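You operate a simulated robot arm through the tools that you are given. There is no shell and no other tool.

You run a simulated robot arm. Do the job below in one go: nothing can be reset, and whatever is moved stays where it is left.

JOB
Draw a cup of whey from vat 3 and swing it to SEAT.
Fine: wind the cup UP before swinging; leave the teal switch, the grey button and the ribbed cups.

The check looks at the end state, three seconds after you hand in, the way a careful person would. Anything else that was tipped, shoved, dropped, spilled or broken makes it a failure.

ROBOT AND FRAMES
A 7-joint arm with a two-finger parallel gripper, fixed in place. Base frame: the origin is on the floor under the middle of its stand, x ahead of it, y to its left, z up. Readings come in mm, rad, newtons and seconds.
With the tool pointing down near the work surface it reaches from about 240 to 680 mm from the base axis. Its first joint turns from -1.152 to 1.152 rad. Payload 2.4 kg.
The TCP is the grasp point between the finger pads, 30 mm short of the fingertips. In the tool frame z runs along the fingers and y along their closing line. The gripper opens to 94 mm. The fingers are 28 mm wide and 10 mm thick; the gripper's body (50 by 96 mm) begins 55 mm behind the TCP.
Orientation is told as [roll, pitch, yaw] about the base's x, y, z axes, in that order, counted from this pose: with the fingers straight down and closing along the base's y, the tool's x points along the base's -x, its y along +y and its z along -z.

CONTROLS
- The arm moves only by the tool arm_command. Its argument "targets" is a list of rows, each a list of 7 numbers: the shift along the base's x, y, z in mm, then the turn, a rotation vector about the base's x, y, z in rad, then the closure in counts, from 0 (fully open) to 255 (shut). In form: [[x, y, z, wx, wy, wz, gripper], ...]. A call has 1 to 20 rows; each row shifts and turns the commanded pose from where the row before left it. A row lasts 0.2 s, in which the tool goes at most 50 mm and 0.15 rad; a call with a longer step from one row to the next is refused whole, and so is a gripper value outside its range. A pose out of reach is approached as far as the arm can. The call stops where the force on the tool passes 50 N (or 10 N more than at its start, if that is more) or the arm is blocked; 0.2 s more then pass. The fingers move at their own pace (about 153 mm/s each) and stop on an object; they squeeze with about 44 N. The grip force told is the motor's: it shows also when the fingers shut on nothing. Time passes only in rows, and 0.2 s behind the last, so rows that do not move let the fingers close. The reply holds the time, the measured pose of the TCP, the force on the tool along the base axes, the opening and the grip force, in the units named above and with some noise, with the torque about the TCP (base axes, N m) and any sound that the robot's microphone picked up, and new pictures: "show" is both (left out), scene, wrist or none.
- Cameras (640 x 400 px; columns grow to the right, rows downward): "scene" is fixed at [20.5, 467.3, 1432.2]; the picture's right is [-0.89, -0.46, 0.00], its down [-0.31, 0.60, -0.74] and it looks along [0.34, -0.65, -0.68] (base axes); focal length 217 px, centre (320, 200). "wrist" rides on the gripper at [76, 14, -102] in the tool frame; the picture's right is [-0.18, 0.98, 0.00], its down [-0.75, -0.14, -0.64] and it looks along [-0.63, -0.12, 0.77] (tool axes); focal length 243 px, centre (320, 200). There is no depth. A picture from a camera that has moved, and an enlarged one, comes with that camera's place and axes in the base frame and with its lens.
- enlarge(camera, box): a new picture of the part [left, top, right, bottom] of that camera's present view, enlarged. No time passes.
- sign_off(): hands the job in; it is judged then, once.

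Places have to be worked out from the pictures, the camera data and where the tool is seen. Open the gripper and draw the arm clear of the work before you hand the job in, unless the task says otherwise.

The tools are called after "Call:" as name(argument=value, ...) on one line, values as JSON. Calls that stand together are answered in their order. arm_command: Moves the arm, as the interface text tells. Its arguments: {"type":"object","properties":{"targets":{"type":"array"},"show":{"type":"string","enum":["both","scene","wrist","none"]}},"required":["targets"]} The other tools are called the same way: enlarge (camera, box) takes an enlarged picture of a part of a camera's view; sign_off () hands the job in.

At the start:

```text
clock: 0.0
eef_pos: [399.6, 178.7, 1236.2]
tcp_rot: [0.0, 0.001, -0.001]
ft_force: [-0.6, -0.1, 0.3]
ft_torque: [0.0, 0.01, 0.01]
gripper_width: 94.0
finger_force: 0.1
```

scene: 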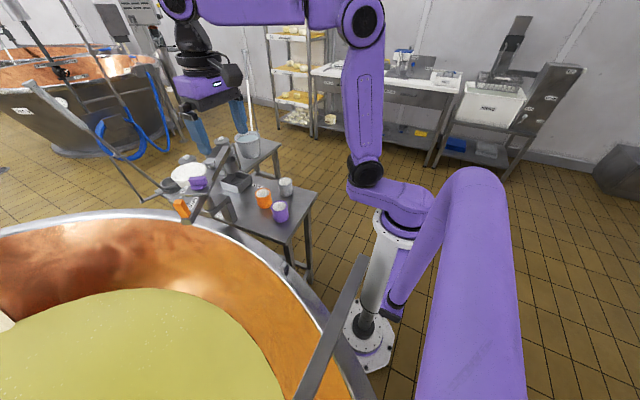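
wrist: 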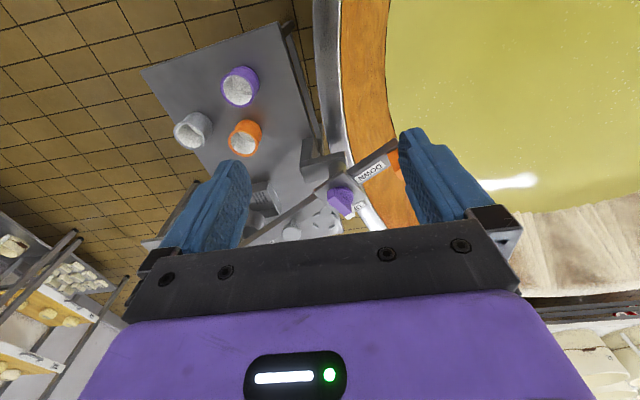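

The scene shows a vat with whey, a small table with cups and some mechanism. I'll enlarge the work area in both views to understand the apparatus before I move.

Call:
enlarge(camera="scene", box=[140, 120, 340, 245])

Call:
enlarge(camera="wrist", box=[140, 30, 460, 250])

Call:
enlarge(camera="scene", box=[160, 140, 260, 230])

```text
3.20 times, centred on (240, 182) of scene
camera zoom: at [20.5, 467.3, 1432.2], right [-0.89, -0.46, 0.0], down [-0.31, 0.6, -0.74], along [0.34, -0.65, -0.68], focal length 695 px, centre (576, 256)
```

zoom: 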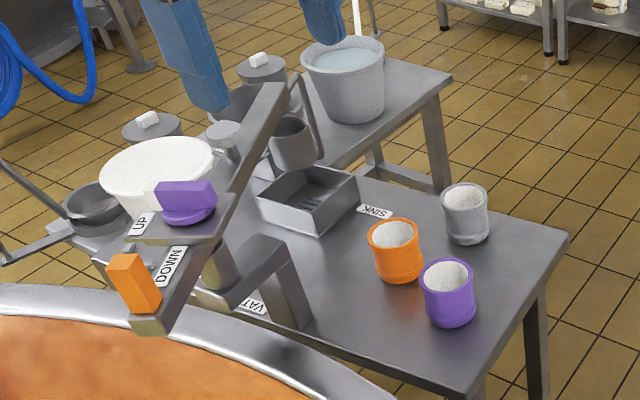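

```text
1.82 times, centred on (300, 140) of wrist
camera zoom: at [322.2, 191.4, 1337.3], right [0.18, 0.98, 0.0], down [0.75, -0.14, 0.64], along [0.63, -0.12, -0.77], focal length 441 px, centre (356, 309)
```

zoom: 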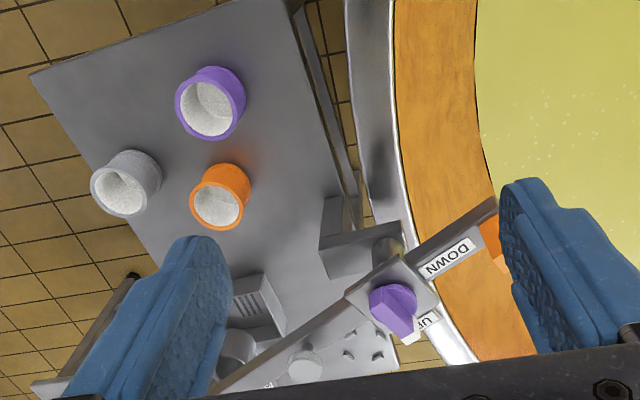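

```text
4.44 times, centred on (210, 185) of scene
camera zoom: at [20.5, 467.3, 1432.2], right [-0.89, -0.46, 0.0], down [-0.31, 0.6, -0.74], along [0.34, -0.65, -0.68], focal length 966 px, centre (809, 267)
```

zoom: 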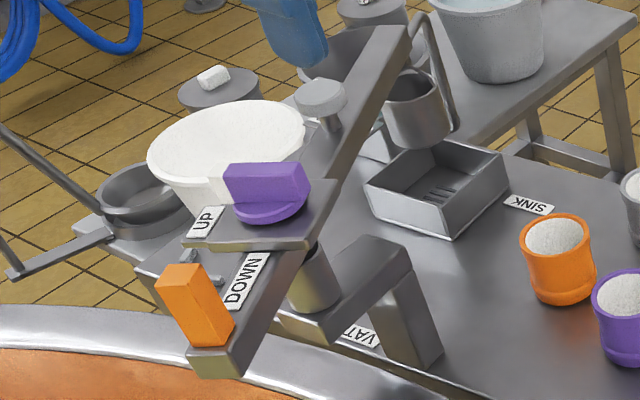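

The apparatus looks like a swinging boom, with a purple UP/DOWN knob near (585, 178, 1024) and an orange handle near (548, 271, 1005). The cup hangs at the far end by the SINK label. I'll back the arm off with the gripper kept high to get a clearer view.

Call:
arm_command(targets=[[-30, -30, 15, 0, 0, 0, 0], [-30, -30, 15, 0, 0, 0, 0], [-20, -30, 10, 0, 0, 0, 0], [0, -30, 0, 0, 0, 0, 0], [0, -20, 0, 0, 0, 0, 0]])

```text
clock: 1.2
eef_pos: [319.4, 40.3, 1274.8]
tcp_rot: [0.0, 0.001, 0.0]
ft_force: [0.1, 0.8, -0.6]
ft_torque: [0.01, -0.01, 0.0]
gripper_width: 94.1
finger_force: 0.1
camera wrist: at [242.1, 52.9, 1377.4], right [0.18, 0.98, 0.0], down [0.75, -0.14, 0.64], along [0.63, -0.12, -0.77], focal length 243 px, centre (320, 200)
```

scene: 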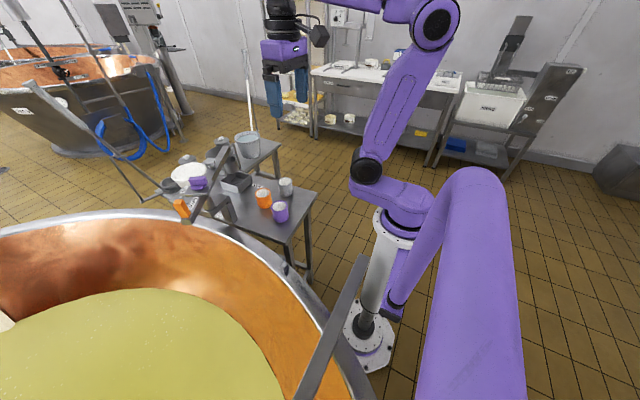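
wrist: 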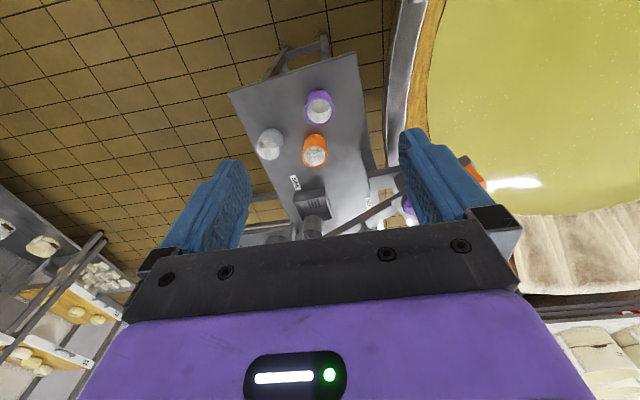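

Call:
enlarge(camera="scene", box=[150, 115, 310, 235])

Call:
enlarge(camera="scene", box=[150, 145, 230, 225])

Call:
enlarge(camera="scene", box=[0, 20, 200, 200])

Call:
enlarge(camera="scene", box=[200, 115, 280, 195])

```text
3.33 times, centred on (230, 175) of scene
camera zoom: at [20.5, 467.3, 1432.2], right [-0.89, -0.46, 0.0], down [-0.31, 0.6, -0.74], along [0.34, -0.65, -0.68], focal length 724 px, centre (620, 283)
```

zoom: 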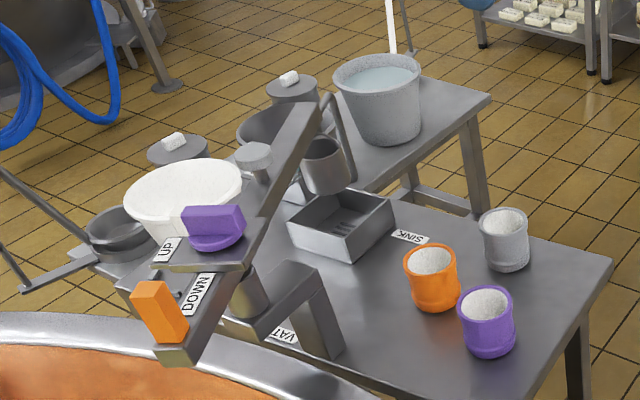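

```text
5.00 times, centred on (190, 185) of scene
camera zoom: at [20.5, 467.3, 1432.2], right [-0.89, -0.46, 0.0], down [-0.31, 0.6, -0.74], along [0.34, -0.65, -0.68], focal length 1086 px, centre (970, 275)
```

zoom: 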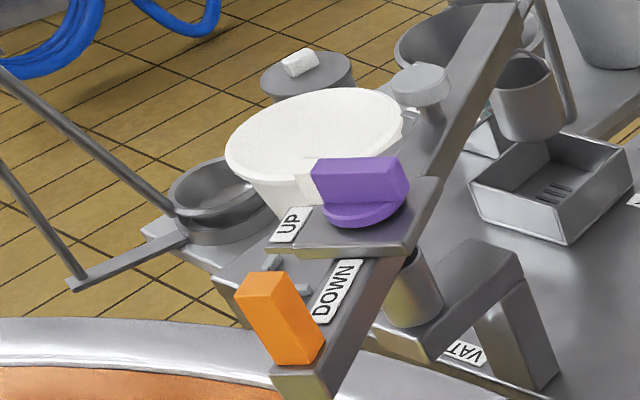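

```text
2.22 times, centred on (100, 110) of scene
camera zoom: at [20.5, 467.3, 1432.2], right [-0.89, -0.46, 0.0], down [-0.31, 0.6, -0.74], along [0.34, -0.65, -0.68], focal length 483 px, centre (809, 400)
```

zoom: 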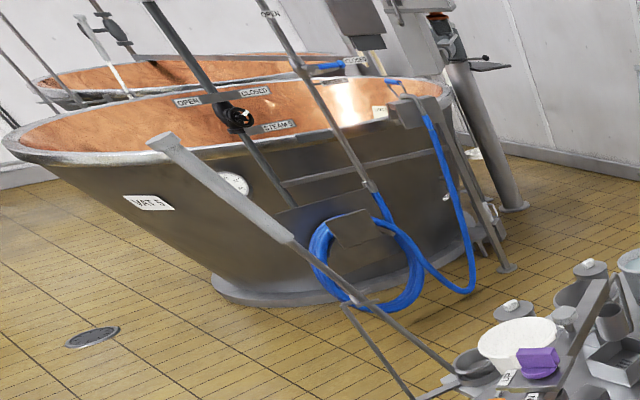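

```text
5.00 times, centred on (240, 155) of scene
camera zoom: at [20.5, 467.3, 1432.2], right [-0.89, -0.46, 0.0], down [-0.31, 0.6, -0.74], along [0.34, -0.65, -0.68], focal length 1086 px, centre (720, 425)
```

zoom: 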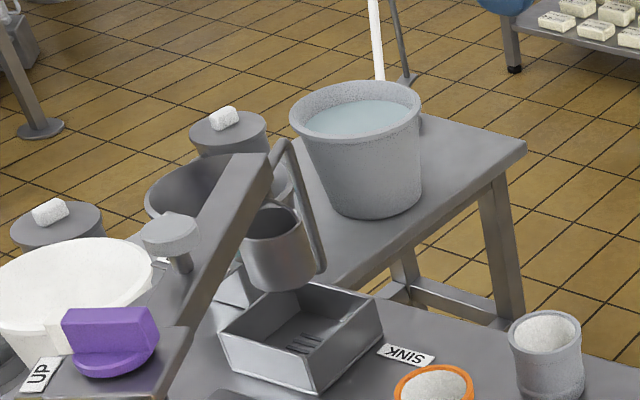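

The cup currently hangs over the SINK, and the large copper vat in front is probably vat 3. I'll move the gripper high over the apparatus for a top view, staying well above everything.

Call:
arm_command(targets=[[36, 10, 5, 0, 0, 0, 0], [36, 10, 5, 0, 0, 0, 0], [36, 10, 5, 0, 0, 0, 0], [36, 10, 0, 0, 0, 0, 0], [36, 10, 0, 0, 0, 0, 0], [30, 10, 0, 0, 0, 0, 0]])

```text
clock: 2.6
eef_pos: [530.1, 98.5, 1290.8]
tcp_rot: [0.0, 0.002, 0.001]
ft_force: [0.1, 0.5, -0.1]
ft_torque: [0.01, -0.02, 0.0]
gripper_width: 93.9
finger_force: 0.0
camera wrist: at [453.4, 112.1, 1393.3], right [0.18, 0.98, 0.0], down [0.75, -0.14, 0.64], along [0.63, -0.12, -0.77], focal length 243 px, centre (320, 200)
```

scene: 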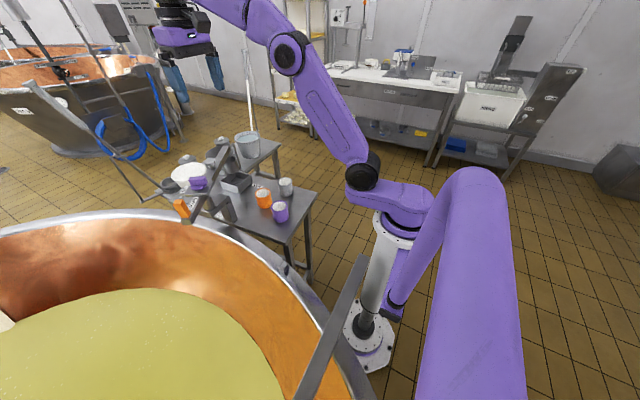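
wrist: 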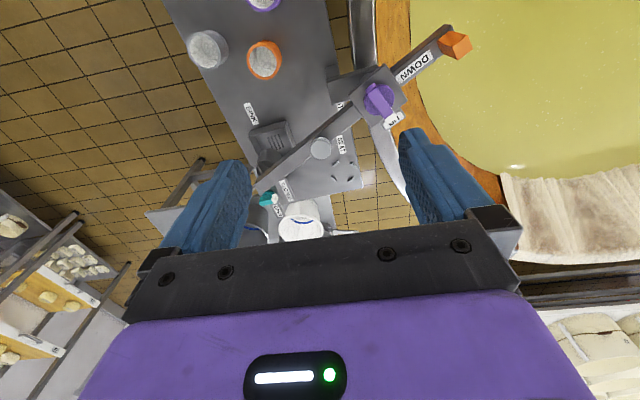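

Call:
enlarge(camera="wrist", box=[220, 60, 420, 185])

Call:
enlarge(camera="wrist", box=[240, 120, 360, 250])

Call:
enlarge(camera="wrist", box=[330, 10, 490, 130])

```text
3.20 times, centred on (320, 122) of wrist
camera zoom: at [453.4, 112.1, 1393.3], right [0.18, 0.98, 0.0], down [0.75, -0.14, 0.64], along [0.63, -0.12, -0.77], focal length 776 px, centre (320, 448)
```

zoom: 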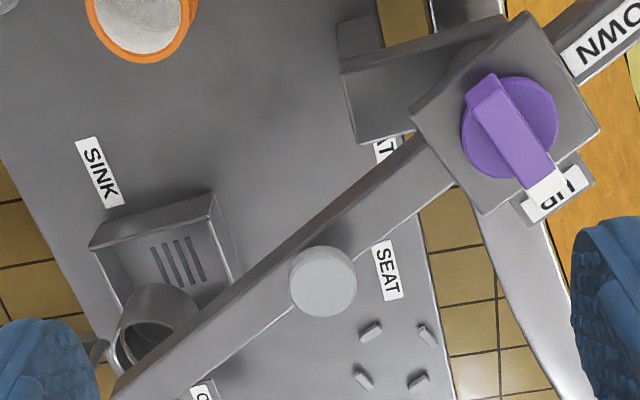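

```text
3.08 times, centred on (300, 185) of wrist
camera zoom: at [453.4, 112.1, 1393.3], right [0.18, 0.98, 0.0], down [0.75, -0.14, 0.64], along [0.63, -0.12, -0.77], focal length 746 px, centre (382, 246)
```

zoom: 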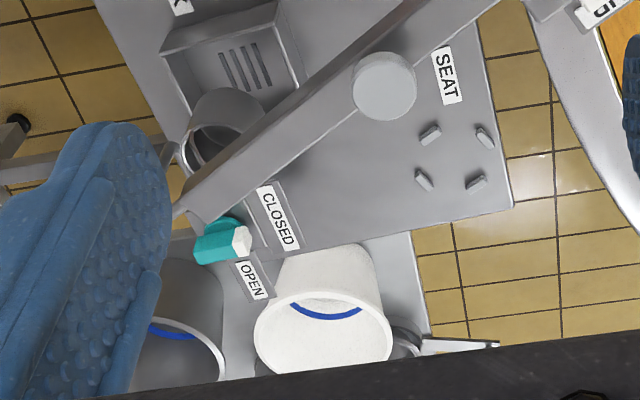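

```text
3.33 times, centred on (410, 70) of wrist
camera zoom: at [453.4, 112.1, 1393.3], right [0.18, 0.98, 0.0], down [0.75, -0.14, 0.64], along [0.63, -0.12, -0.77], focal length 809 px, centre (20, 633)
```

zoom: 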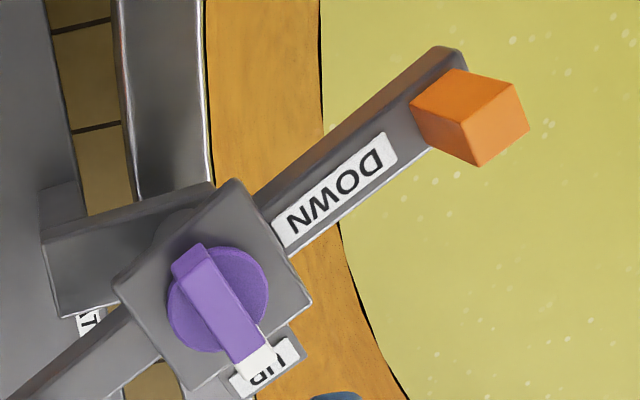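

The pointer on the purple knob (white tip) is at UP. The cup is over the sink at about (728, -63), the SEAT pegs are near (843, 109, 800), the pivot is near the knob at (583, 176), and the grey button sits on the boom at about (642, 80). I'll move closer to measure the handle and knob.

Call:
arm_command(targets=[[-15, 30, -10, 0, 0, 0, 0], [-15, 35, -20, 0, 0, 0, 0], [-10, 35, -30, 0, 0, 0, 0], [-10, 40, -30, 0, 0, 0, 0]])

```text
refused: row 4 steps farther than a row can; nothing moved
```

One row went over the 50 mm step limit, so I'm splitting it into smaller rows to reach the same viewpoint.

Call:
arm_command(targets=[[-10, 25, -15, 0, 0, 0, 0], [-10, 25, -15, 0, 0, 0, 0], [-10, 25, -20, 0, 0, 0, 0], [-10, 25, -20, 0, 0, 0, 0], [-10, 30, -20, 0, 0, 0, 0]])

```text
clock: 3.8
eef_pos: [481.1, 229.7, 1200.7]
tcp_rot: [0.001, -0.003, -0.001]
ft_force: [-0.7, 0.3, -0.7]
ft_torque: [0.0, -0.01, 0.0]
gripper_width: 93.8
finger_force: 0.1
camera wrist: at [404.9, 242.7, 1302.6], right [0.18, 0.98, 0.0], down [0.75, -0.14, 0.64], along [0.63, -0.12, -0.77], focal length 243 px, centre (320, 200)
```

scene: 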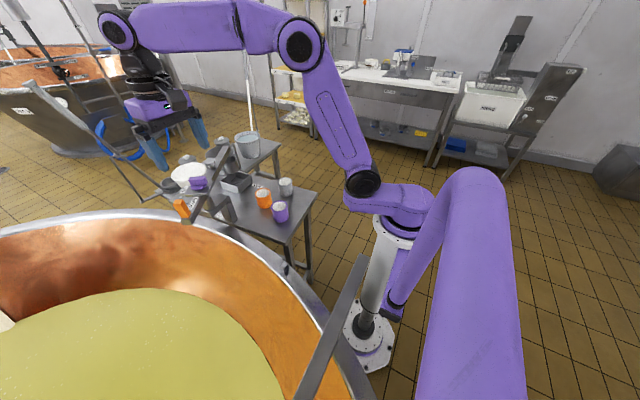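
wrist: 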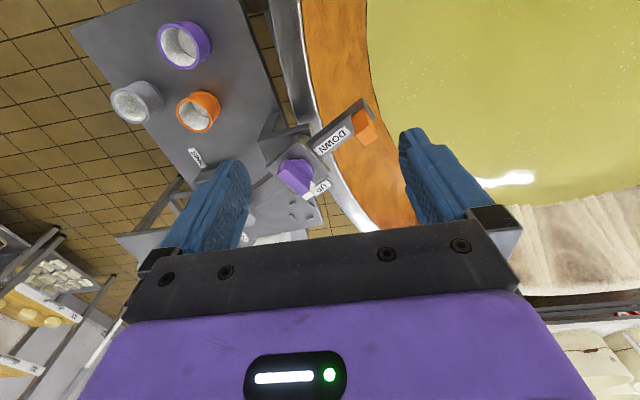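

Call:
enlarge(camera="wrist", box=[260, 80, 400, 220])

Call:
enlarge(camera="wrist", box=[330, 80, 400, 150])

Call:
enlarge(camera="wrist", box=[260, 140, 340, 210])

Call:
enlarge(camera="scene", box=[160, 170, 220, 230])

Call:
enlarge(camera="wrist", box=[180, 130, 360, 250])

```text
2.86 times, centred on (330, 150) of wrist
camera zoom: at [404.9, 242.7, 1302.6], right [0.18, 0.98, 0.0], down [0.75, -0.14, 0.64], along [0.63, -0.12, -0.77], focal length 693 px, centre (291, 343)
```

zoom: 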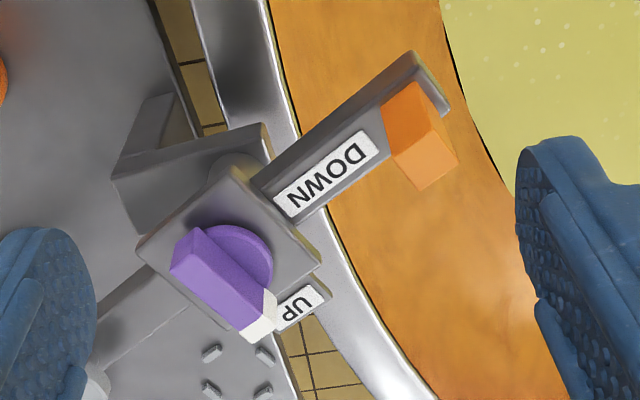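

```text
5.71 times, centred on (365, 115) of wrist
camera zoom: at [404.9, 242.7, 1302.6], right [0.18, 0.98, 0.0], down [0.75, -0.14, 0.64], along [0.63, -0.12, -0.77], focal length 1386 px, centre (63, 686)
```

zoom: 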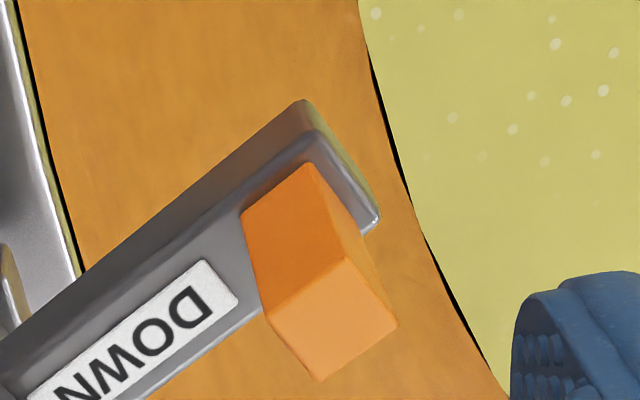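

```text
5.71 times, centred on (300, 175) of wrist
camera zoom: at [404.9, 242.7, 1302.6], right [0.18, 0.98, 0.0], down [0.75, -0.14, 0.64], along [0.63, -0.12, -0.77], focal length 1386 px, centre (434, 343)
```

zoom: 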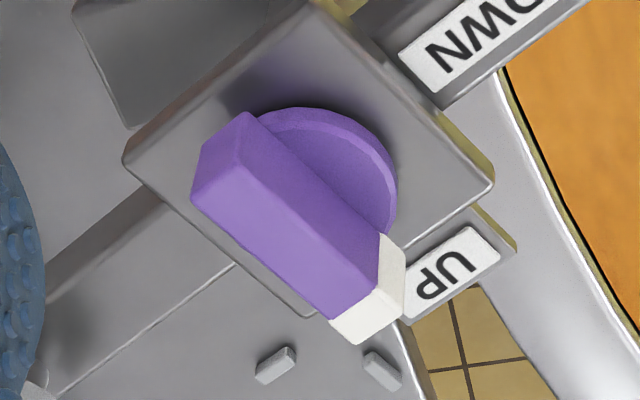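

```text
6.67 times, centred on (190, 200) of scene
camera zoom: at [20.5, 467.3, 1432.2], right [-0.89, -0.46, 0.0], down [-0.31, 0.6, -0.74], along [0.34, -0.65, -0.68], focal length 1448 px, centre (1187, 200)
```

zoom: 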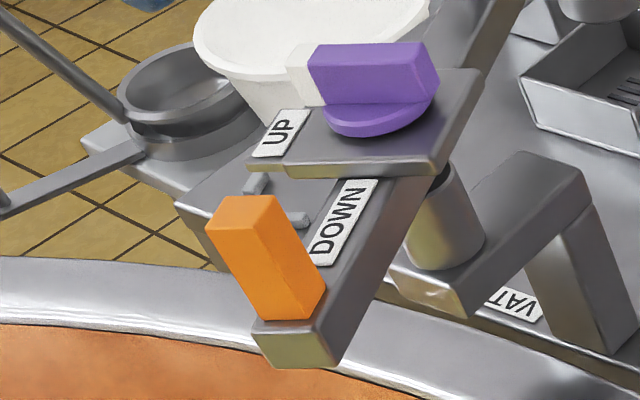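

```text
3.33 times, centred on (270, 190) of wrist
camera zoom: at [404.9, 242.7, 1302.6], right [0.18, 0.98, 0.0], down [0.75, -0.14, 0.64], along [0.63, -0.12, -0.77], focal length 809 px, centre (487, 233)
```

zoom: 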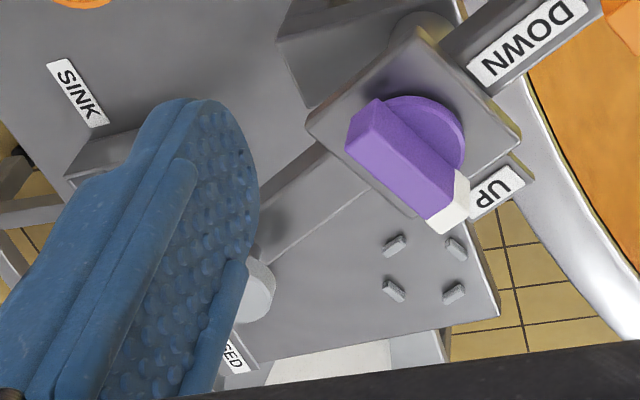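

The handle is an upright orange block, roughly 28 mm square, at about (540, 274) with its top near z 1040 and its base near 985. The boom axis runs at about 116°. I'll turn the gripper so its fingers close across the boom and hover above the handle to check alignment.

Call:
arm_command(targets=[[7, 5, -5, 0, 0, -0.14, 0], [7, 5, -5, 0, 0, -0.14, 0], [7, 5, -5, 0, 0, -0.14, 0], [7, 5, -5, 0, 0, -0.14, 0], [7, 6, -5, 0, 0, -0.14, 0], [8, 6, -5, 0, 0, -0.14, 0], [8, 6, -10, 0, 0, -0.14, 0], [8, 6, -10, 0, 0, -0.137, 0]])

```text
clock: 5.6
eef_pos: [538.8, 274.4, 1149.6]
tcp_rot: [-0.001, 0.0, -1.12]
ft_force: [-0.2, -0.1, 0.0]
ft_torque: [0.03, -0.01, 0.0]
gripper_width: 93.9
finger_force: 0.1
camera wrist: at [517.2, 347.0, 1252.2], right [0.96, 0.26, 0.0], down [0.2, -0.74, 0.64], along [0.17, -0.62, -0.77], focal length 243 px, centre (320, 200)
```

scene: 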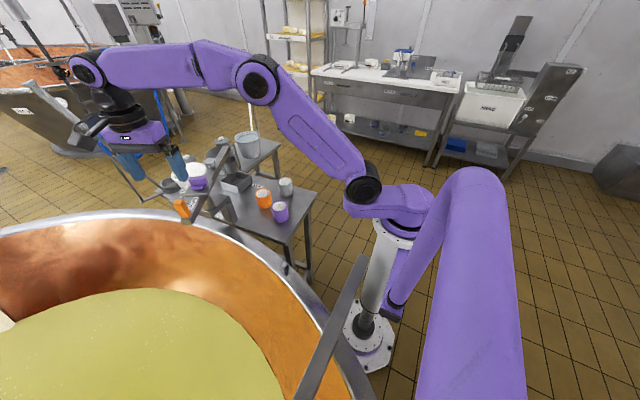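
wrist: 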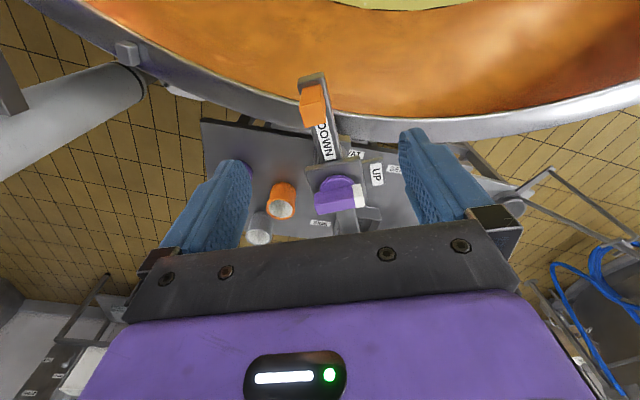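

Call:
enlarge(camera="wrist", box=[230, 60, 430, 240])

Call:
enlarge(camera="wrist", box=[280, 60, 360, 160])

Call:
enlarge(camera="wrist", box=[300, 150, 400, 240])

```text
2.22 times, centred on (330, 150) of wrist
camera zoom: at [517.2, 347.0, 1252.2], right [0.96, 0.26, 0.0], down [0.2, -0.74, 0.64], along [0.17, -0.62, -0.77], focal length 539 px, centre (298, 311)
```

zoom: 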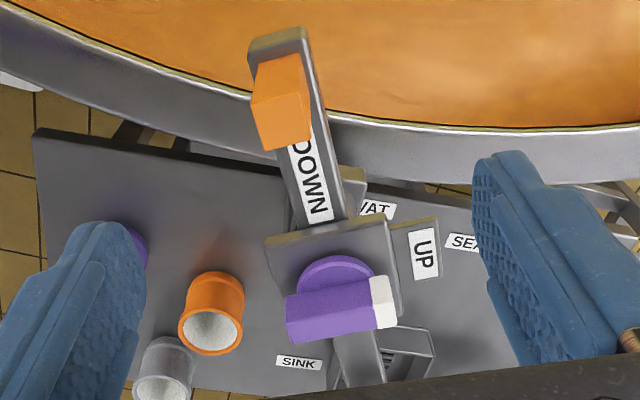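

```text
4.00 times, centred on (320, 110) of wrist
camera zoom: at [517.2, 347.0, 1252.2], right [0.96, 0.26, 0.0], down [0.2, -0.74, 0.64], along [0.17, -0.62, -0.77], focal length 970 px, centre (320, 560)
```

zoom: 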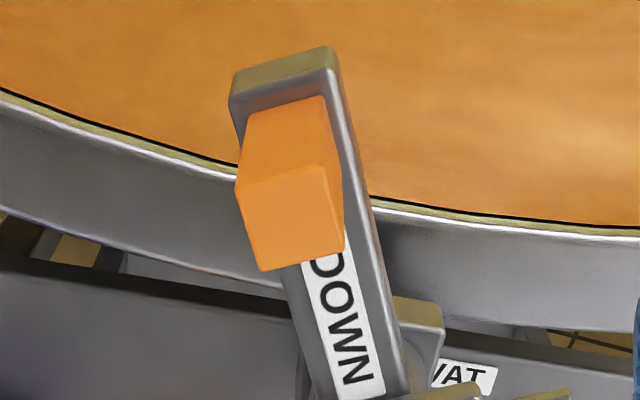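

```text
4.44 times, centred on (350, 195) of wrist
camera zoom: at [517.2, 347.0, 1252.2], right [0.96, 0.26, 0.0], down [0.2, -0.74, 0.64], along [0.17, -0.62, -0.77], focal length 1078 px, centre (187, 222)
```

zoom: 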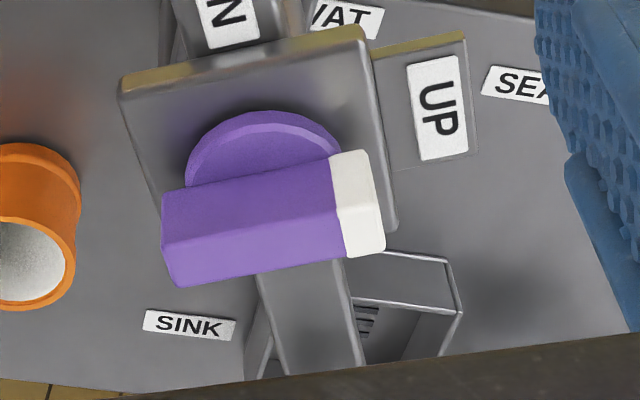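

Triangulating from two wrist views puts the handle at (531, 273.5), with its base at z≈1000 and top at z≈1049. The pivot and knob are near (585, 177), so the boom sits at about 119.5°. I'll align the yaw and lower the open fingers around the handle, keeping the tips just above the boom.

Call:
arm_command(targets=[[-7.6, -1, 0, 0, 0, 0.064, 0], [0, 0, -25, 0, 0, 0, 0], [0, 0, -25, 0, 0, 0, 0], [0, 0, -20, 0, 0, 0, 0], [0, 0, -15, 0, 0, 0, 0], [0, 0, -10, 0, 0, 0, 0], [0, 0, 0, 0, 0, 0, 0]])

```text
clock: 7.2
eef_pos: [531.2, 271.1, 1054.8]
tcp_rot: [0.001, 0.0, -1.053]
ft_force: [-0.5, 0.1, -0.2]
ft_torque: [0.01, -0.01, 0.01]
gripper_width: 93.9
finger_force: 0.0
camera wrist: at [505.3, 343.2, 1156.8], right [0.95, 0.33, 0.0], down [0.25, -0.72, 0.64], along [0.21, -0.61, -0.77], focal length 243 px, centre (320, 200)
```

scene: 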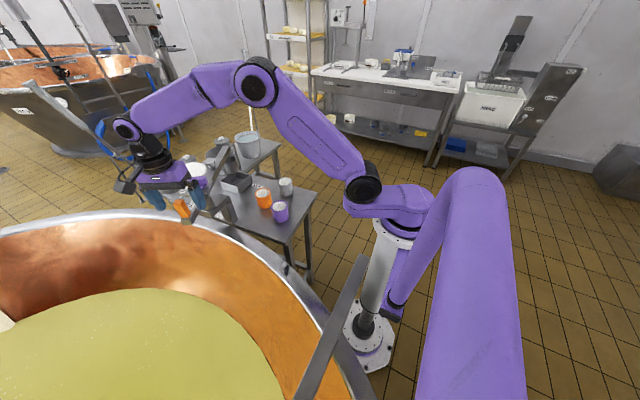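
wrist: 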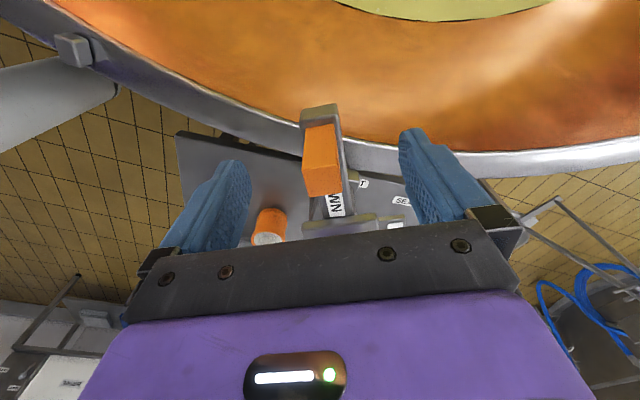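

Call:
enlarge(camera="wrist", box=[230, 80, 430, 250])

Call:
enlarge(camera="scene", box=[130, 160, 240, 230])

```text
2.35 times, centred on (330, 165) of wrist
camera zoom: at [505.3, 343.2, 1156.8], right [0.95, 0.33, 0.0], down [0.25, -0.72, 0.64], along [0.21, -0.61, -0.77], focal length 571 px, centre (296, 282)
```

zoom: 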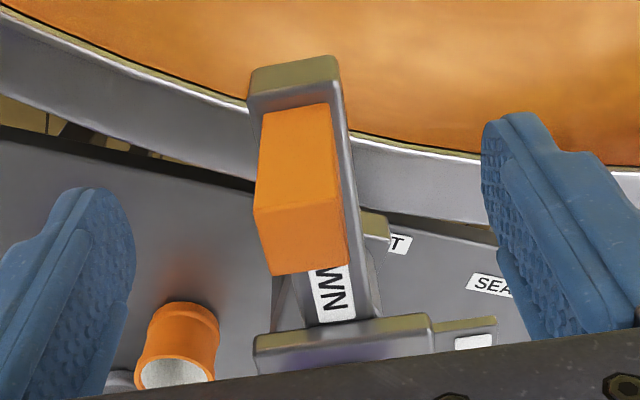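

```text
5.71 times, centred on (185, 195) of scene
camera zoom: at [20.5, 467.3, 1432.2], right [-0.89, -0.46, 0.0], down [-0.31, 0.6, -0.74], along [0.34, -0.65, -0.68], focal length 1241 px, centre (1091, 229)
```

zoom: 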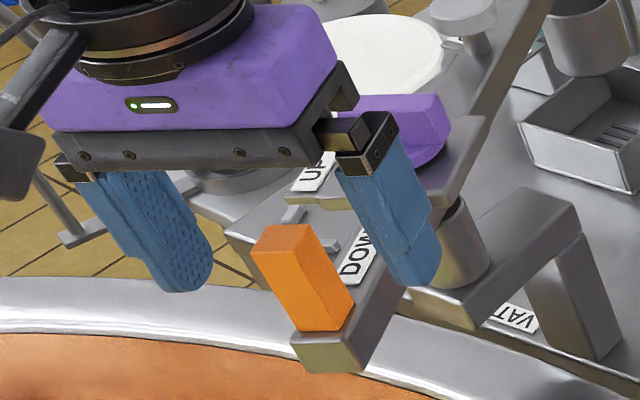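

The handle sits centred between the fingers, with its top at about (532, 272, 1049). I'll lower 17 mm and close gently to measure the handle's width.

Call:
arm_command(targets=[[0, 1, -9, 0, 0, 0, 0], [0, 0, -8, 0, 0, 0, 0], [0, 0, 0, 0, 0, 0, 100], [0, 0, 0, 0, 0, 0, 160], [0, 0, 0, 0, 0, 0, 255], [0, 0, 0, 0, 0, 0, 255]])

```text
clock: 8.6
eef_pos: [531.5, 272.9, 1037.7]
tcp_rot: [0.0, 0.002, -1.053]
ft_force: [4.3, 3.7, -2.8]
ft_torque: [0.09, 0.09, 0.29]
gripper_width: 20.8
finger_force: 45.4
camera wrist: at [504.5, 344.8, 1140.4], right [0.94, 0.33, 0.0], down [0.25, -0.72, 0.64], along [0.21, -0.61, -0.77], focal length 243 px, centre (320, 200)
```

scene: 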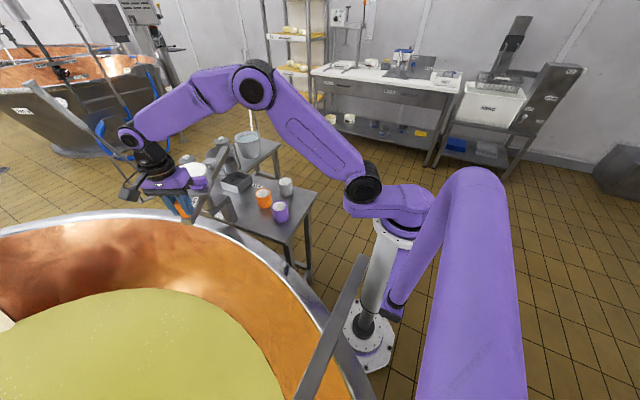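
wrist: 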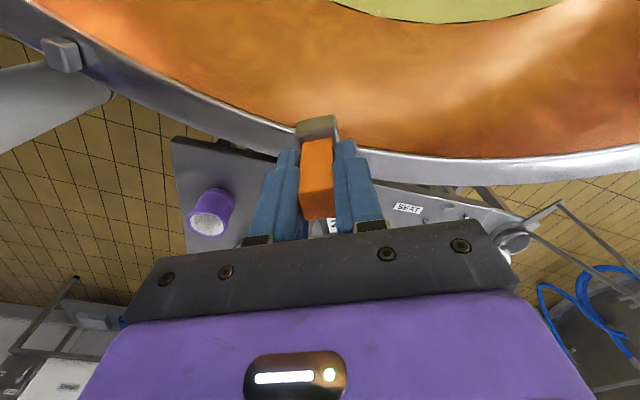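

The handle is 20.8 mm wide and gripped. I'll loosen to a slight cage of about 24 mm and start swinging the boom counter-clockwise about (585, 177), matching the yaw. I'll do the first 20° as a test.

Call:
arm_command(targets=[[0, 0, 0, 0, 0, 0, 190], [-4.72, -2.79, 0, 0, 0, 0.05, 190], [-4.58, -3.02, 0, 0, 0, 0.05, 190], [-4.43, -3.25, 0, 0, 0, 0.05, 190], [-4.26, -3.47, 0, 0, 0, 0.05, 190], [-4.07, -3.68, 0, 0, 0, 0.05, 190], [-3.9, -3.87, 0, 0, 0, 0.05, 190], [-3.68, -4.07, 0, 0, 0, 0.05, 190], [0, 0, 0, 0, 0, 0, 190]])

```text
clock: 10.6
eef_pos: [501.7, 247.5, 1038.3]
tcp_rot: [0.001, 0.002, -0.702]
ft_force: [-0.2, -0.4, 0.0]
ft_torque: [0.04, -0.03, 0.0]
gripper_width: 24.2
finger_force: 0.4
camera wrist: at [451.1, 307.1, 1140.3], right [0.78, 0.63, 0.0], down [0.48, -0.59, 0.64], along [0.41, -0.5, -0.77], focal length 243 px, centre (320, 200)
```

scene: 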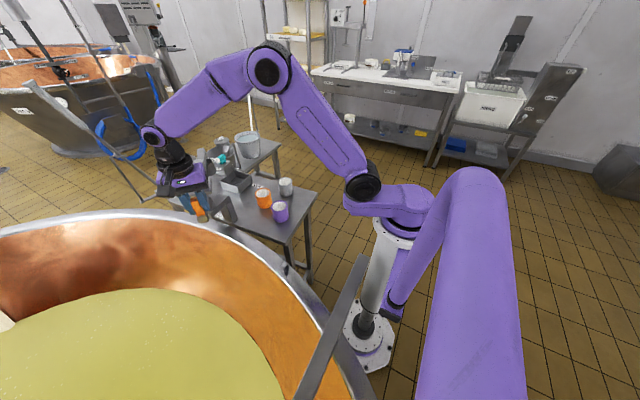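
wrist: 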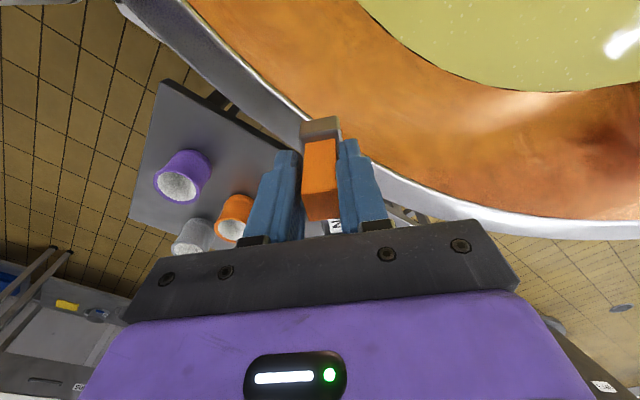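

The boom follows freely with almost no force. I'll check the cup and boom in the scene view before going on.

Call:
enlarge(camera="scene", box=[150, 130, 290, 230])

Call:
enlarge(camera="wrist", box=[230, 100, 430, 240])

```text
4.00 times, centred on (220, 180) of scene
camera zoom: at [20.5, 467.3, 1432.2], right [-0.89, -0.46, 0.0], down [-0.31, 0.6, -0.74], along [0.34, -0.65, -0.68], focal length 869 px, centre (720, 280)
```

zoom: 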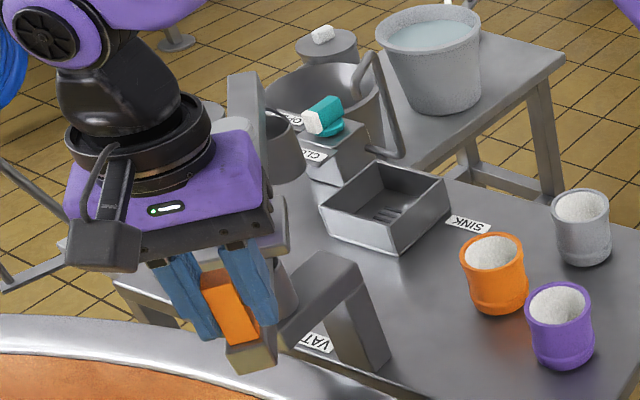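

```text
2.86 times, centred on (330, 170) of wrist
camera zoom: at [451.1, 307.1, 1140.3], right [0.78, 0.63, 0.0], down [0.48, -0.59, 0.64], along [0.41, -0.5, -0.77], focal length 693 px, centre (291, 286)
```

zoom: 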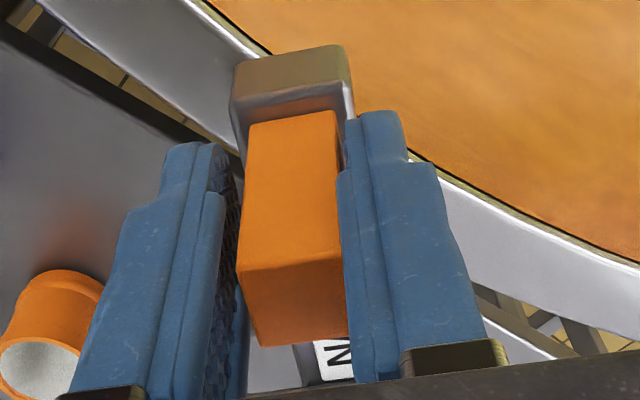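

The swing is tracking well and the cup passes clear of the sink. I'll continue about 48° further, which takes it past the SEAT angle.

Call:
arm_command(targets=[[-4.15, -5.11, 0, 0, 0, 0.06, 190], [-3.84, -5.35, 0, 0, 0, 0.06, 190], [-3.51, -5.57, 0, 0, 0, 0.06, 190], [-3.17, -5.77, 0, 0, 0, 0.06, 190], [-2.82, -5.95, 0, 0, 0, 0.06, 190], [-2.46, -6.11, 0, 0, 0, 0.06, 190], [-2.09, -6.25, 0, 0, 0, 0.06, 190], [-1.71, -6.36, 0, 0, 0, 0.06, 190], [-1.32, -6.45, 0, 0, 0, 0.06, 190], [-0.93, -6.52, 0, 0, 0, 0.06, 190], [-0.54, -6.56, 0, 0, 0, 0.06, 190], [-0.15, -6.59, 0, 0, 0, 0.06, 190], [0.25, -6.58, 0, 0, 0, 0.06, 190], [0.64, -6.56, 0, 0, 0, 0.06, 190]])

```text
clock: 13.6
eef_pos: [475.1, 160.7, 1037.7]
tcp_rot: [-0.001, 0.001, 0.137]
ft_force: [-0.3, 0.6, 0.1]
ft_torque: [0.01, 0.02, 0.01]
gripper_width: 24.6
finger_force: 0.1
camera wrist: at [397.4, 163.7, 1140.1], right [0.05, 1.0, 0.0], down [0.77, -0.04, 0.64], along [0.64, -0.03, -0.77], focal length 243 px, centre (320, 200)
```

scene: 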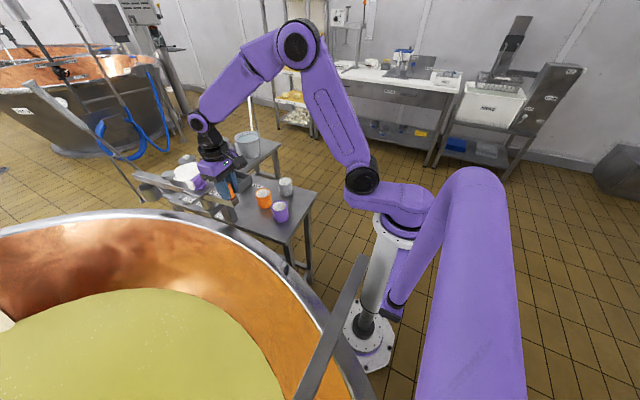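
wrist: 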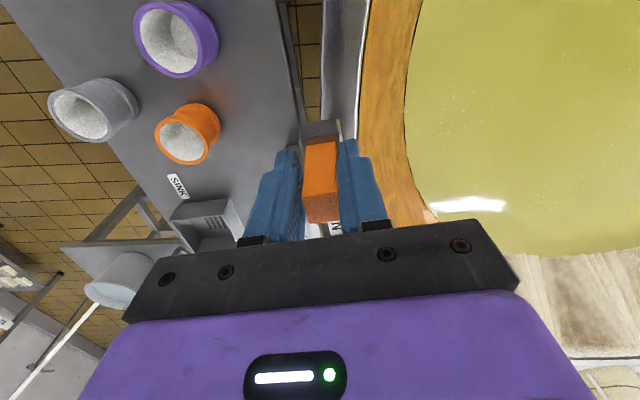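

Call:
enlarge(camera="scene", box=[110, 130, 270, 240])

Call:
enlarge(camera="wrist", box=[230, 100, 430, 240])

```text
3.64 times, centred on (190, 185) of scene
camera zoom: at [20.5, 467.3, 1432.2], right [-0.89, -0.46, 0.0], down [-0.31, 0.6, -0.74], along [0.34, -0.65, -0.68], focal length 790 px, centre (793, 254)
```

zoom: 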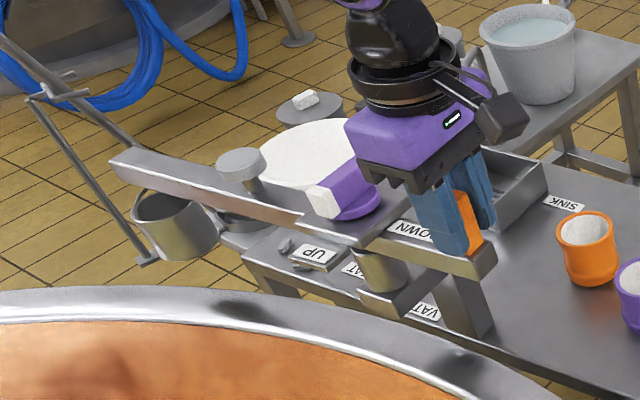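

```text
2.86 times, centred on (330, 170) of wrist
camera zoom: at [397.4, 163.7, 1140.1], right [0.05, 1.0, 0.0], down [0.77, -0.04, 0.64], along [0.64, -0.03, -0.77], focal length 693 px, centre (291, 286)
```

zoom: 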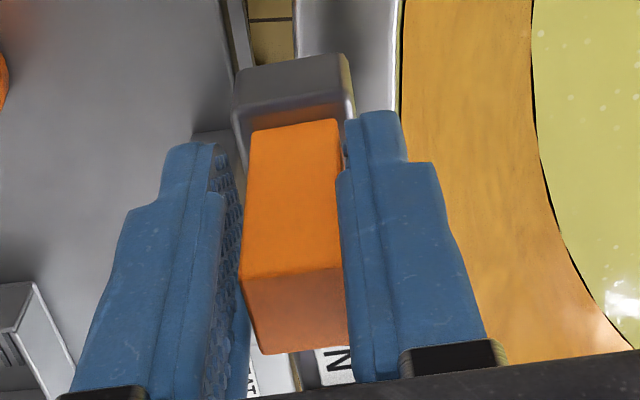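

The cup is at about +8° and approaching the vat rim. The long rods on the left triangulate to x≈1175, which is out of the way. I'll continue about 27° in smaller steps, watching clearance over the rim.

Call:
arm_command(targets=[[3, 0, 0, 0, 0, 0, 190], [1.13, -6.47, 0, 0, 0, 0.06, 190], [1.52, -6.39, 0, 0, 0, 0.06, 190], [1.9, -6.29, 0, 0, 0, 0.06, 190], [2.27, -6.16, 0, 0, 0, 0.06, 190], [2.64, -6.02, 0, 0, 0, 0.06, 190], [2.99, -5.85, 0, 0, 0, 0.06, 190], [3.34, -5.66, 0, 0, 0, 0.06, 190], [3.67, -5.45, 0, 0, 0, 0.06, 190]])

Call:
enlarge(camera="scene", box=[90, 130, 250, 240])

```text
clock: 15.6
eef_pos: [497.1, 113.9, 1038.0]
tcp_rot: [0.0, 0.001, 0.617]
ft_force: [-0.1, 0.5, -0.4]
ft_torque: [-0.04, -0.01, 0.02]
gripper_width: 24.1
finger_force: 0.2
camera wrist: at [425.7, 79.7, 1140.1], right [-0.42, 0.91, 0.0], down [0.7, 0.32, 0.64], along [0.58, 0.27, -0.77], focal length 243 px, centre (320, 200)
```

scene: 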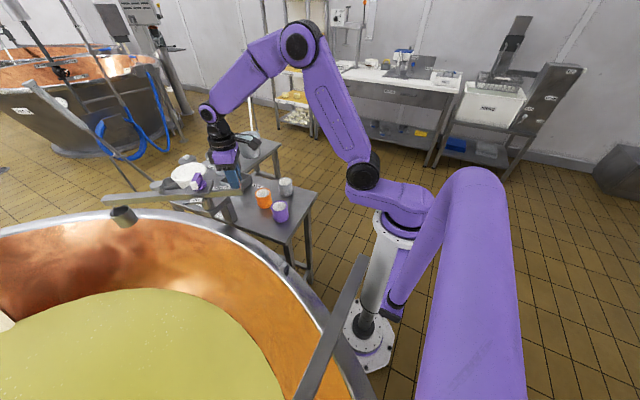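
wrist: 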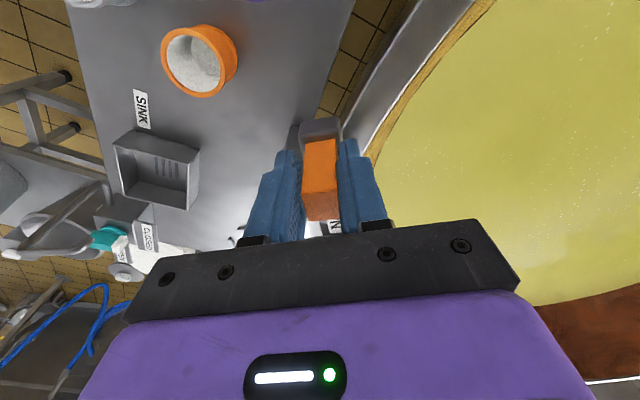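

```text
3.64 times, centred on (170, 185) of scene
camera zoom: at [20.5, 467.3, 1432.2], right [-0.89, -0.46, 0.0], down [-0.31, 0.6, -0.74], along [0.34, -0.65, -0.68], focal length 790 px, centre (866, 254)
```

zoom: 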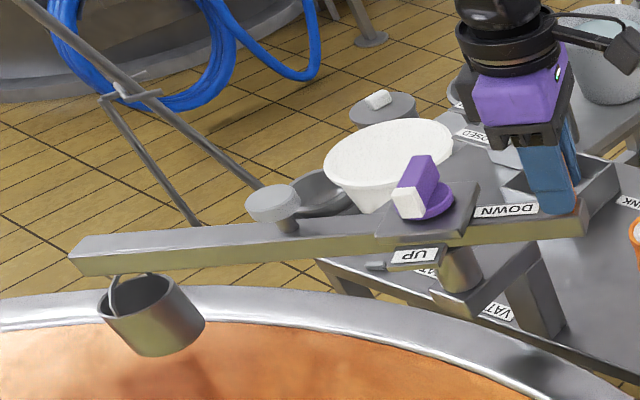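

The cup has cleared the rim and hangs over the vat's copper wall at about 36°. I'll continue another 27° or so toward the whey.

Call:
arm_command(targets=[[3.99, -5.22, 0, 0, 0, 0.06, 190], [4.3, -4.97, 0, 0, 0, 0.06, 190], [4.59, -4.7, 0, 0, 0, 0.06, 190], [4.86, -4.42, 0, 0, 0, 0.06, 190], [5.12, -4.12, 0, 0, 0, 0.06, 190], [5.36, -3.8, 0, 0, 0, 0.06, 190], [5.57, -3.48, 0, 0, 0, 0.06, 190], [5.77, -3.14, 0, 0, 0, 0.06, 190]])

Call:
enlarge(camera="scene", box=[50, 130, 270, 280])

Call:
enlarge(camera="wrist", box=[230, 80, 460, 240])

```text
clock: 17.4
eef_pos: [538.3, 80.4, 1038.6]
tcp_rot: [0.001, 0.001, 1.098]
ft_force: [-0.7, -0.4, -0.2]
ft_torque: [-0.03, 0.01, -0.02]
gripper_width: 24.3
finger_force: 0.3
camera wrist: at [488.9, 17.8, 1140.3], right [-0.79, 0.61, 0.0], down [0.47, 0.61, 0.64], along [0.39, 0.51, -0.77], focal length 243 px, centre (320, 200)
```

scene: 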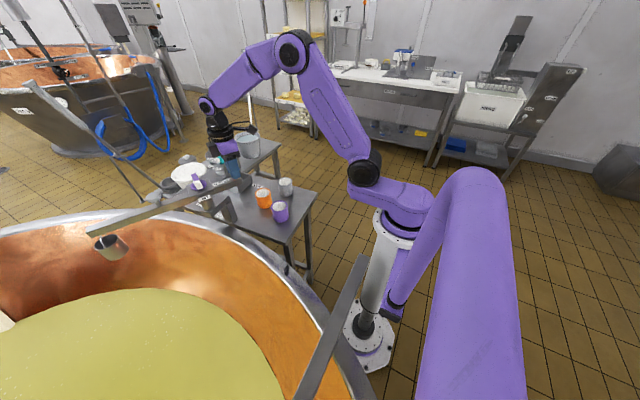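
wrist: 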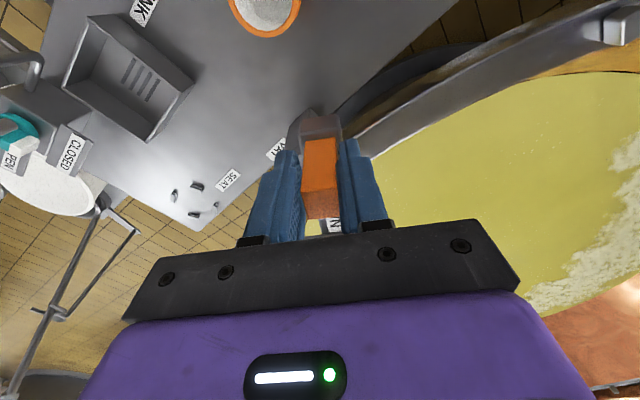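

```text
2.67 times, centred on (160, 205) of scene
camera zoom: at [20.5, 467.3, 1432.2], right [-0.89, -0.46, 0.0], down [-0.31, 0.6, -0.74], along [0.34, -0.65, -0.68], focal length 579 px, centre (747, 187)
```

zoom: 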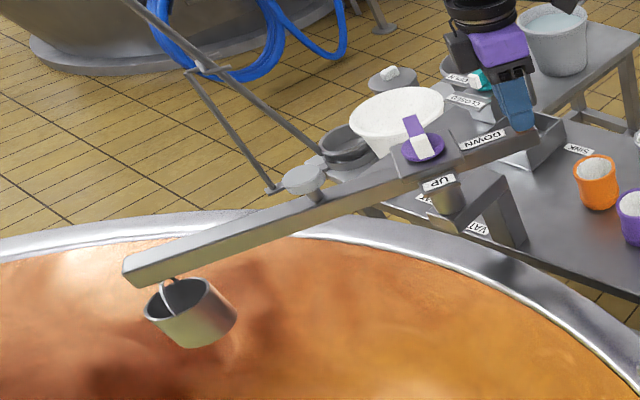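

```text
2.50 times, centred on (345, 160) of wrist
camera zoom: at [488.9, 17.8, 1140.3], right [-0.79, 0.61, 0.0], down [0.47, 0.61, 0.64], along [0.39, 0.51, -0.77], focal length 606 px, centre (258, 300)
```

zoom: 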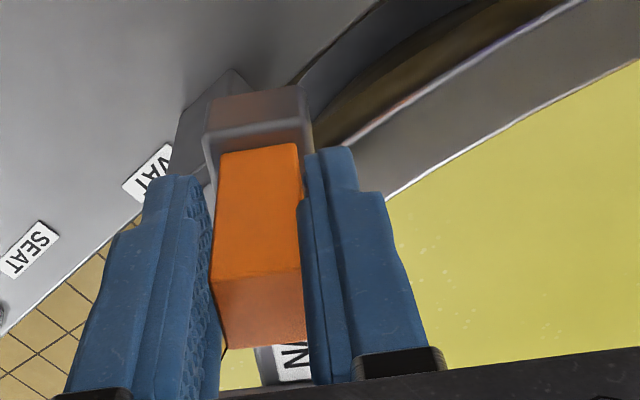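

The whey surface looks to be around z≈480, and the vat centre lies roughly along +90° from the pivot. The cup is at about 60°, so I'll bring it round to about 90°, well over the whey, watching for any stop.

Call:
arm_command(targets=[[5.95, -2.79, 0, 0, 0, 0.06, 190], [6.11, -2.42, 0, 0, 0, 0.06, 190], [6.24, -2.05, 0, 0, 0, 0.06, 190], [6.35, -1.67, 0, 0, 0, 0.06, 190], [6.44, -1.29, 0, 0, 0, 0.06, 190], [6.51, -0.9, 0, 0, 0, 0.06, 190]])

Call:
enlarge(camera="scene", box=[50, 130, 270, 280])

Call:
enlarge(camera="wrist", box=[230, 80, 460, 240])

```text
clock: 18.8
eef_pos: [575.7, 68.9, 1037.8]
tcp_rot: [0.0, 0.0, 1.459]
ft_force: [-0.9, -0.6, -0.4]
ft_torque: [0.0, 0.01, 0.0]
gripper_width: 24.5
finger_force: 0.1
camera wrist: at [551.7, -6.3, 1140.0], right [-0.96, 0.29, 0.0], down [0.22, 0.73, 0.64], along [0.19, 0.61, -0.77], focal length 243 px, centre (320, 200)
```

scene: 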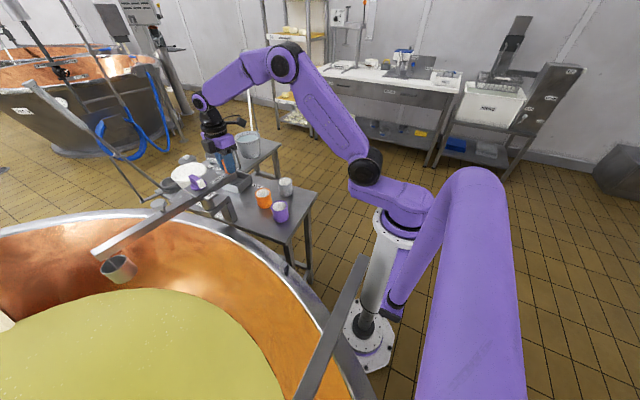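
wrist: 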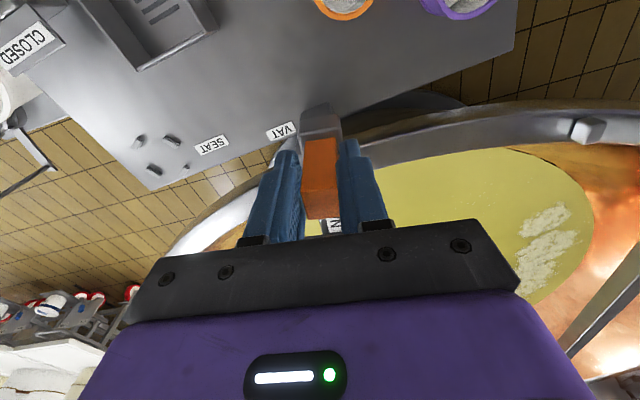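

```text
2.67 times, centred on (160, 205) of scene
camera zoom: at [20.5, 467.3, 1432.2], right [-0.89, -0.46, 0.0], down [-0.31, 0.6, -0.74], along [0.34, -0.65, -0.68], focal length 579 px, centre (747, 187)
```

zoom: 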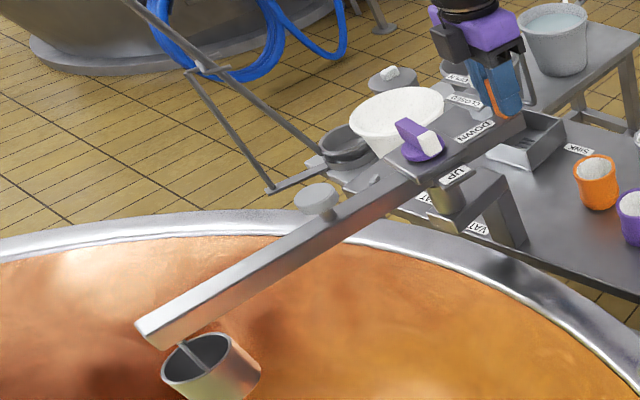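

```text
2.50 times, centred on (345, 160) of wrist
camera zoom: at [551.7, -6.3, 1140.0], right [-0.96, 0.29, 0.0], down [0.22, 0.73, 0.64], along [0.19, 0.61, -0.77], focal length 606 px, centre (258, 300)
```

zoom: 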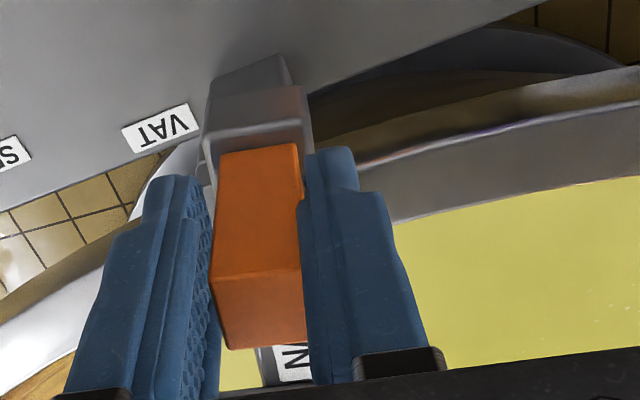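

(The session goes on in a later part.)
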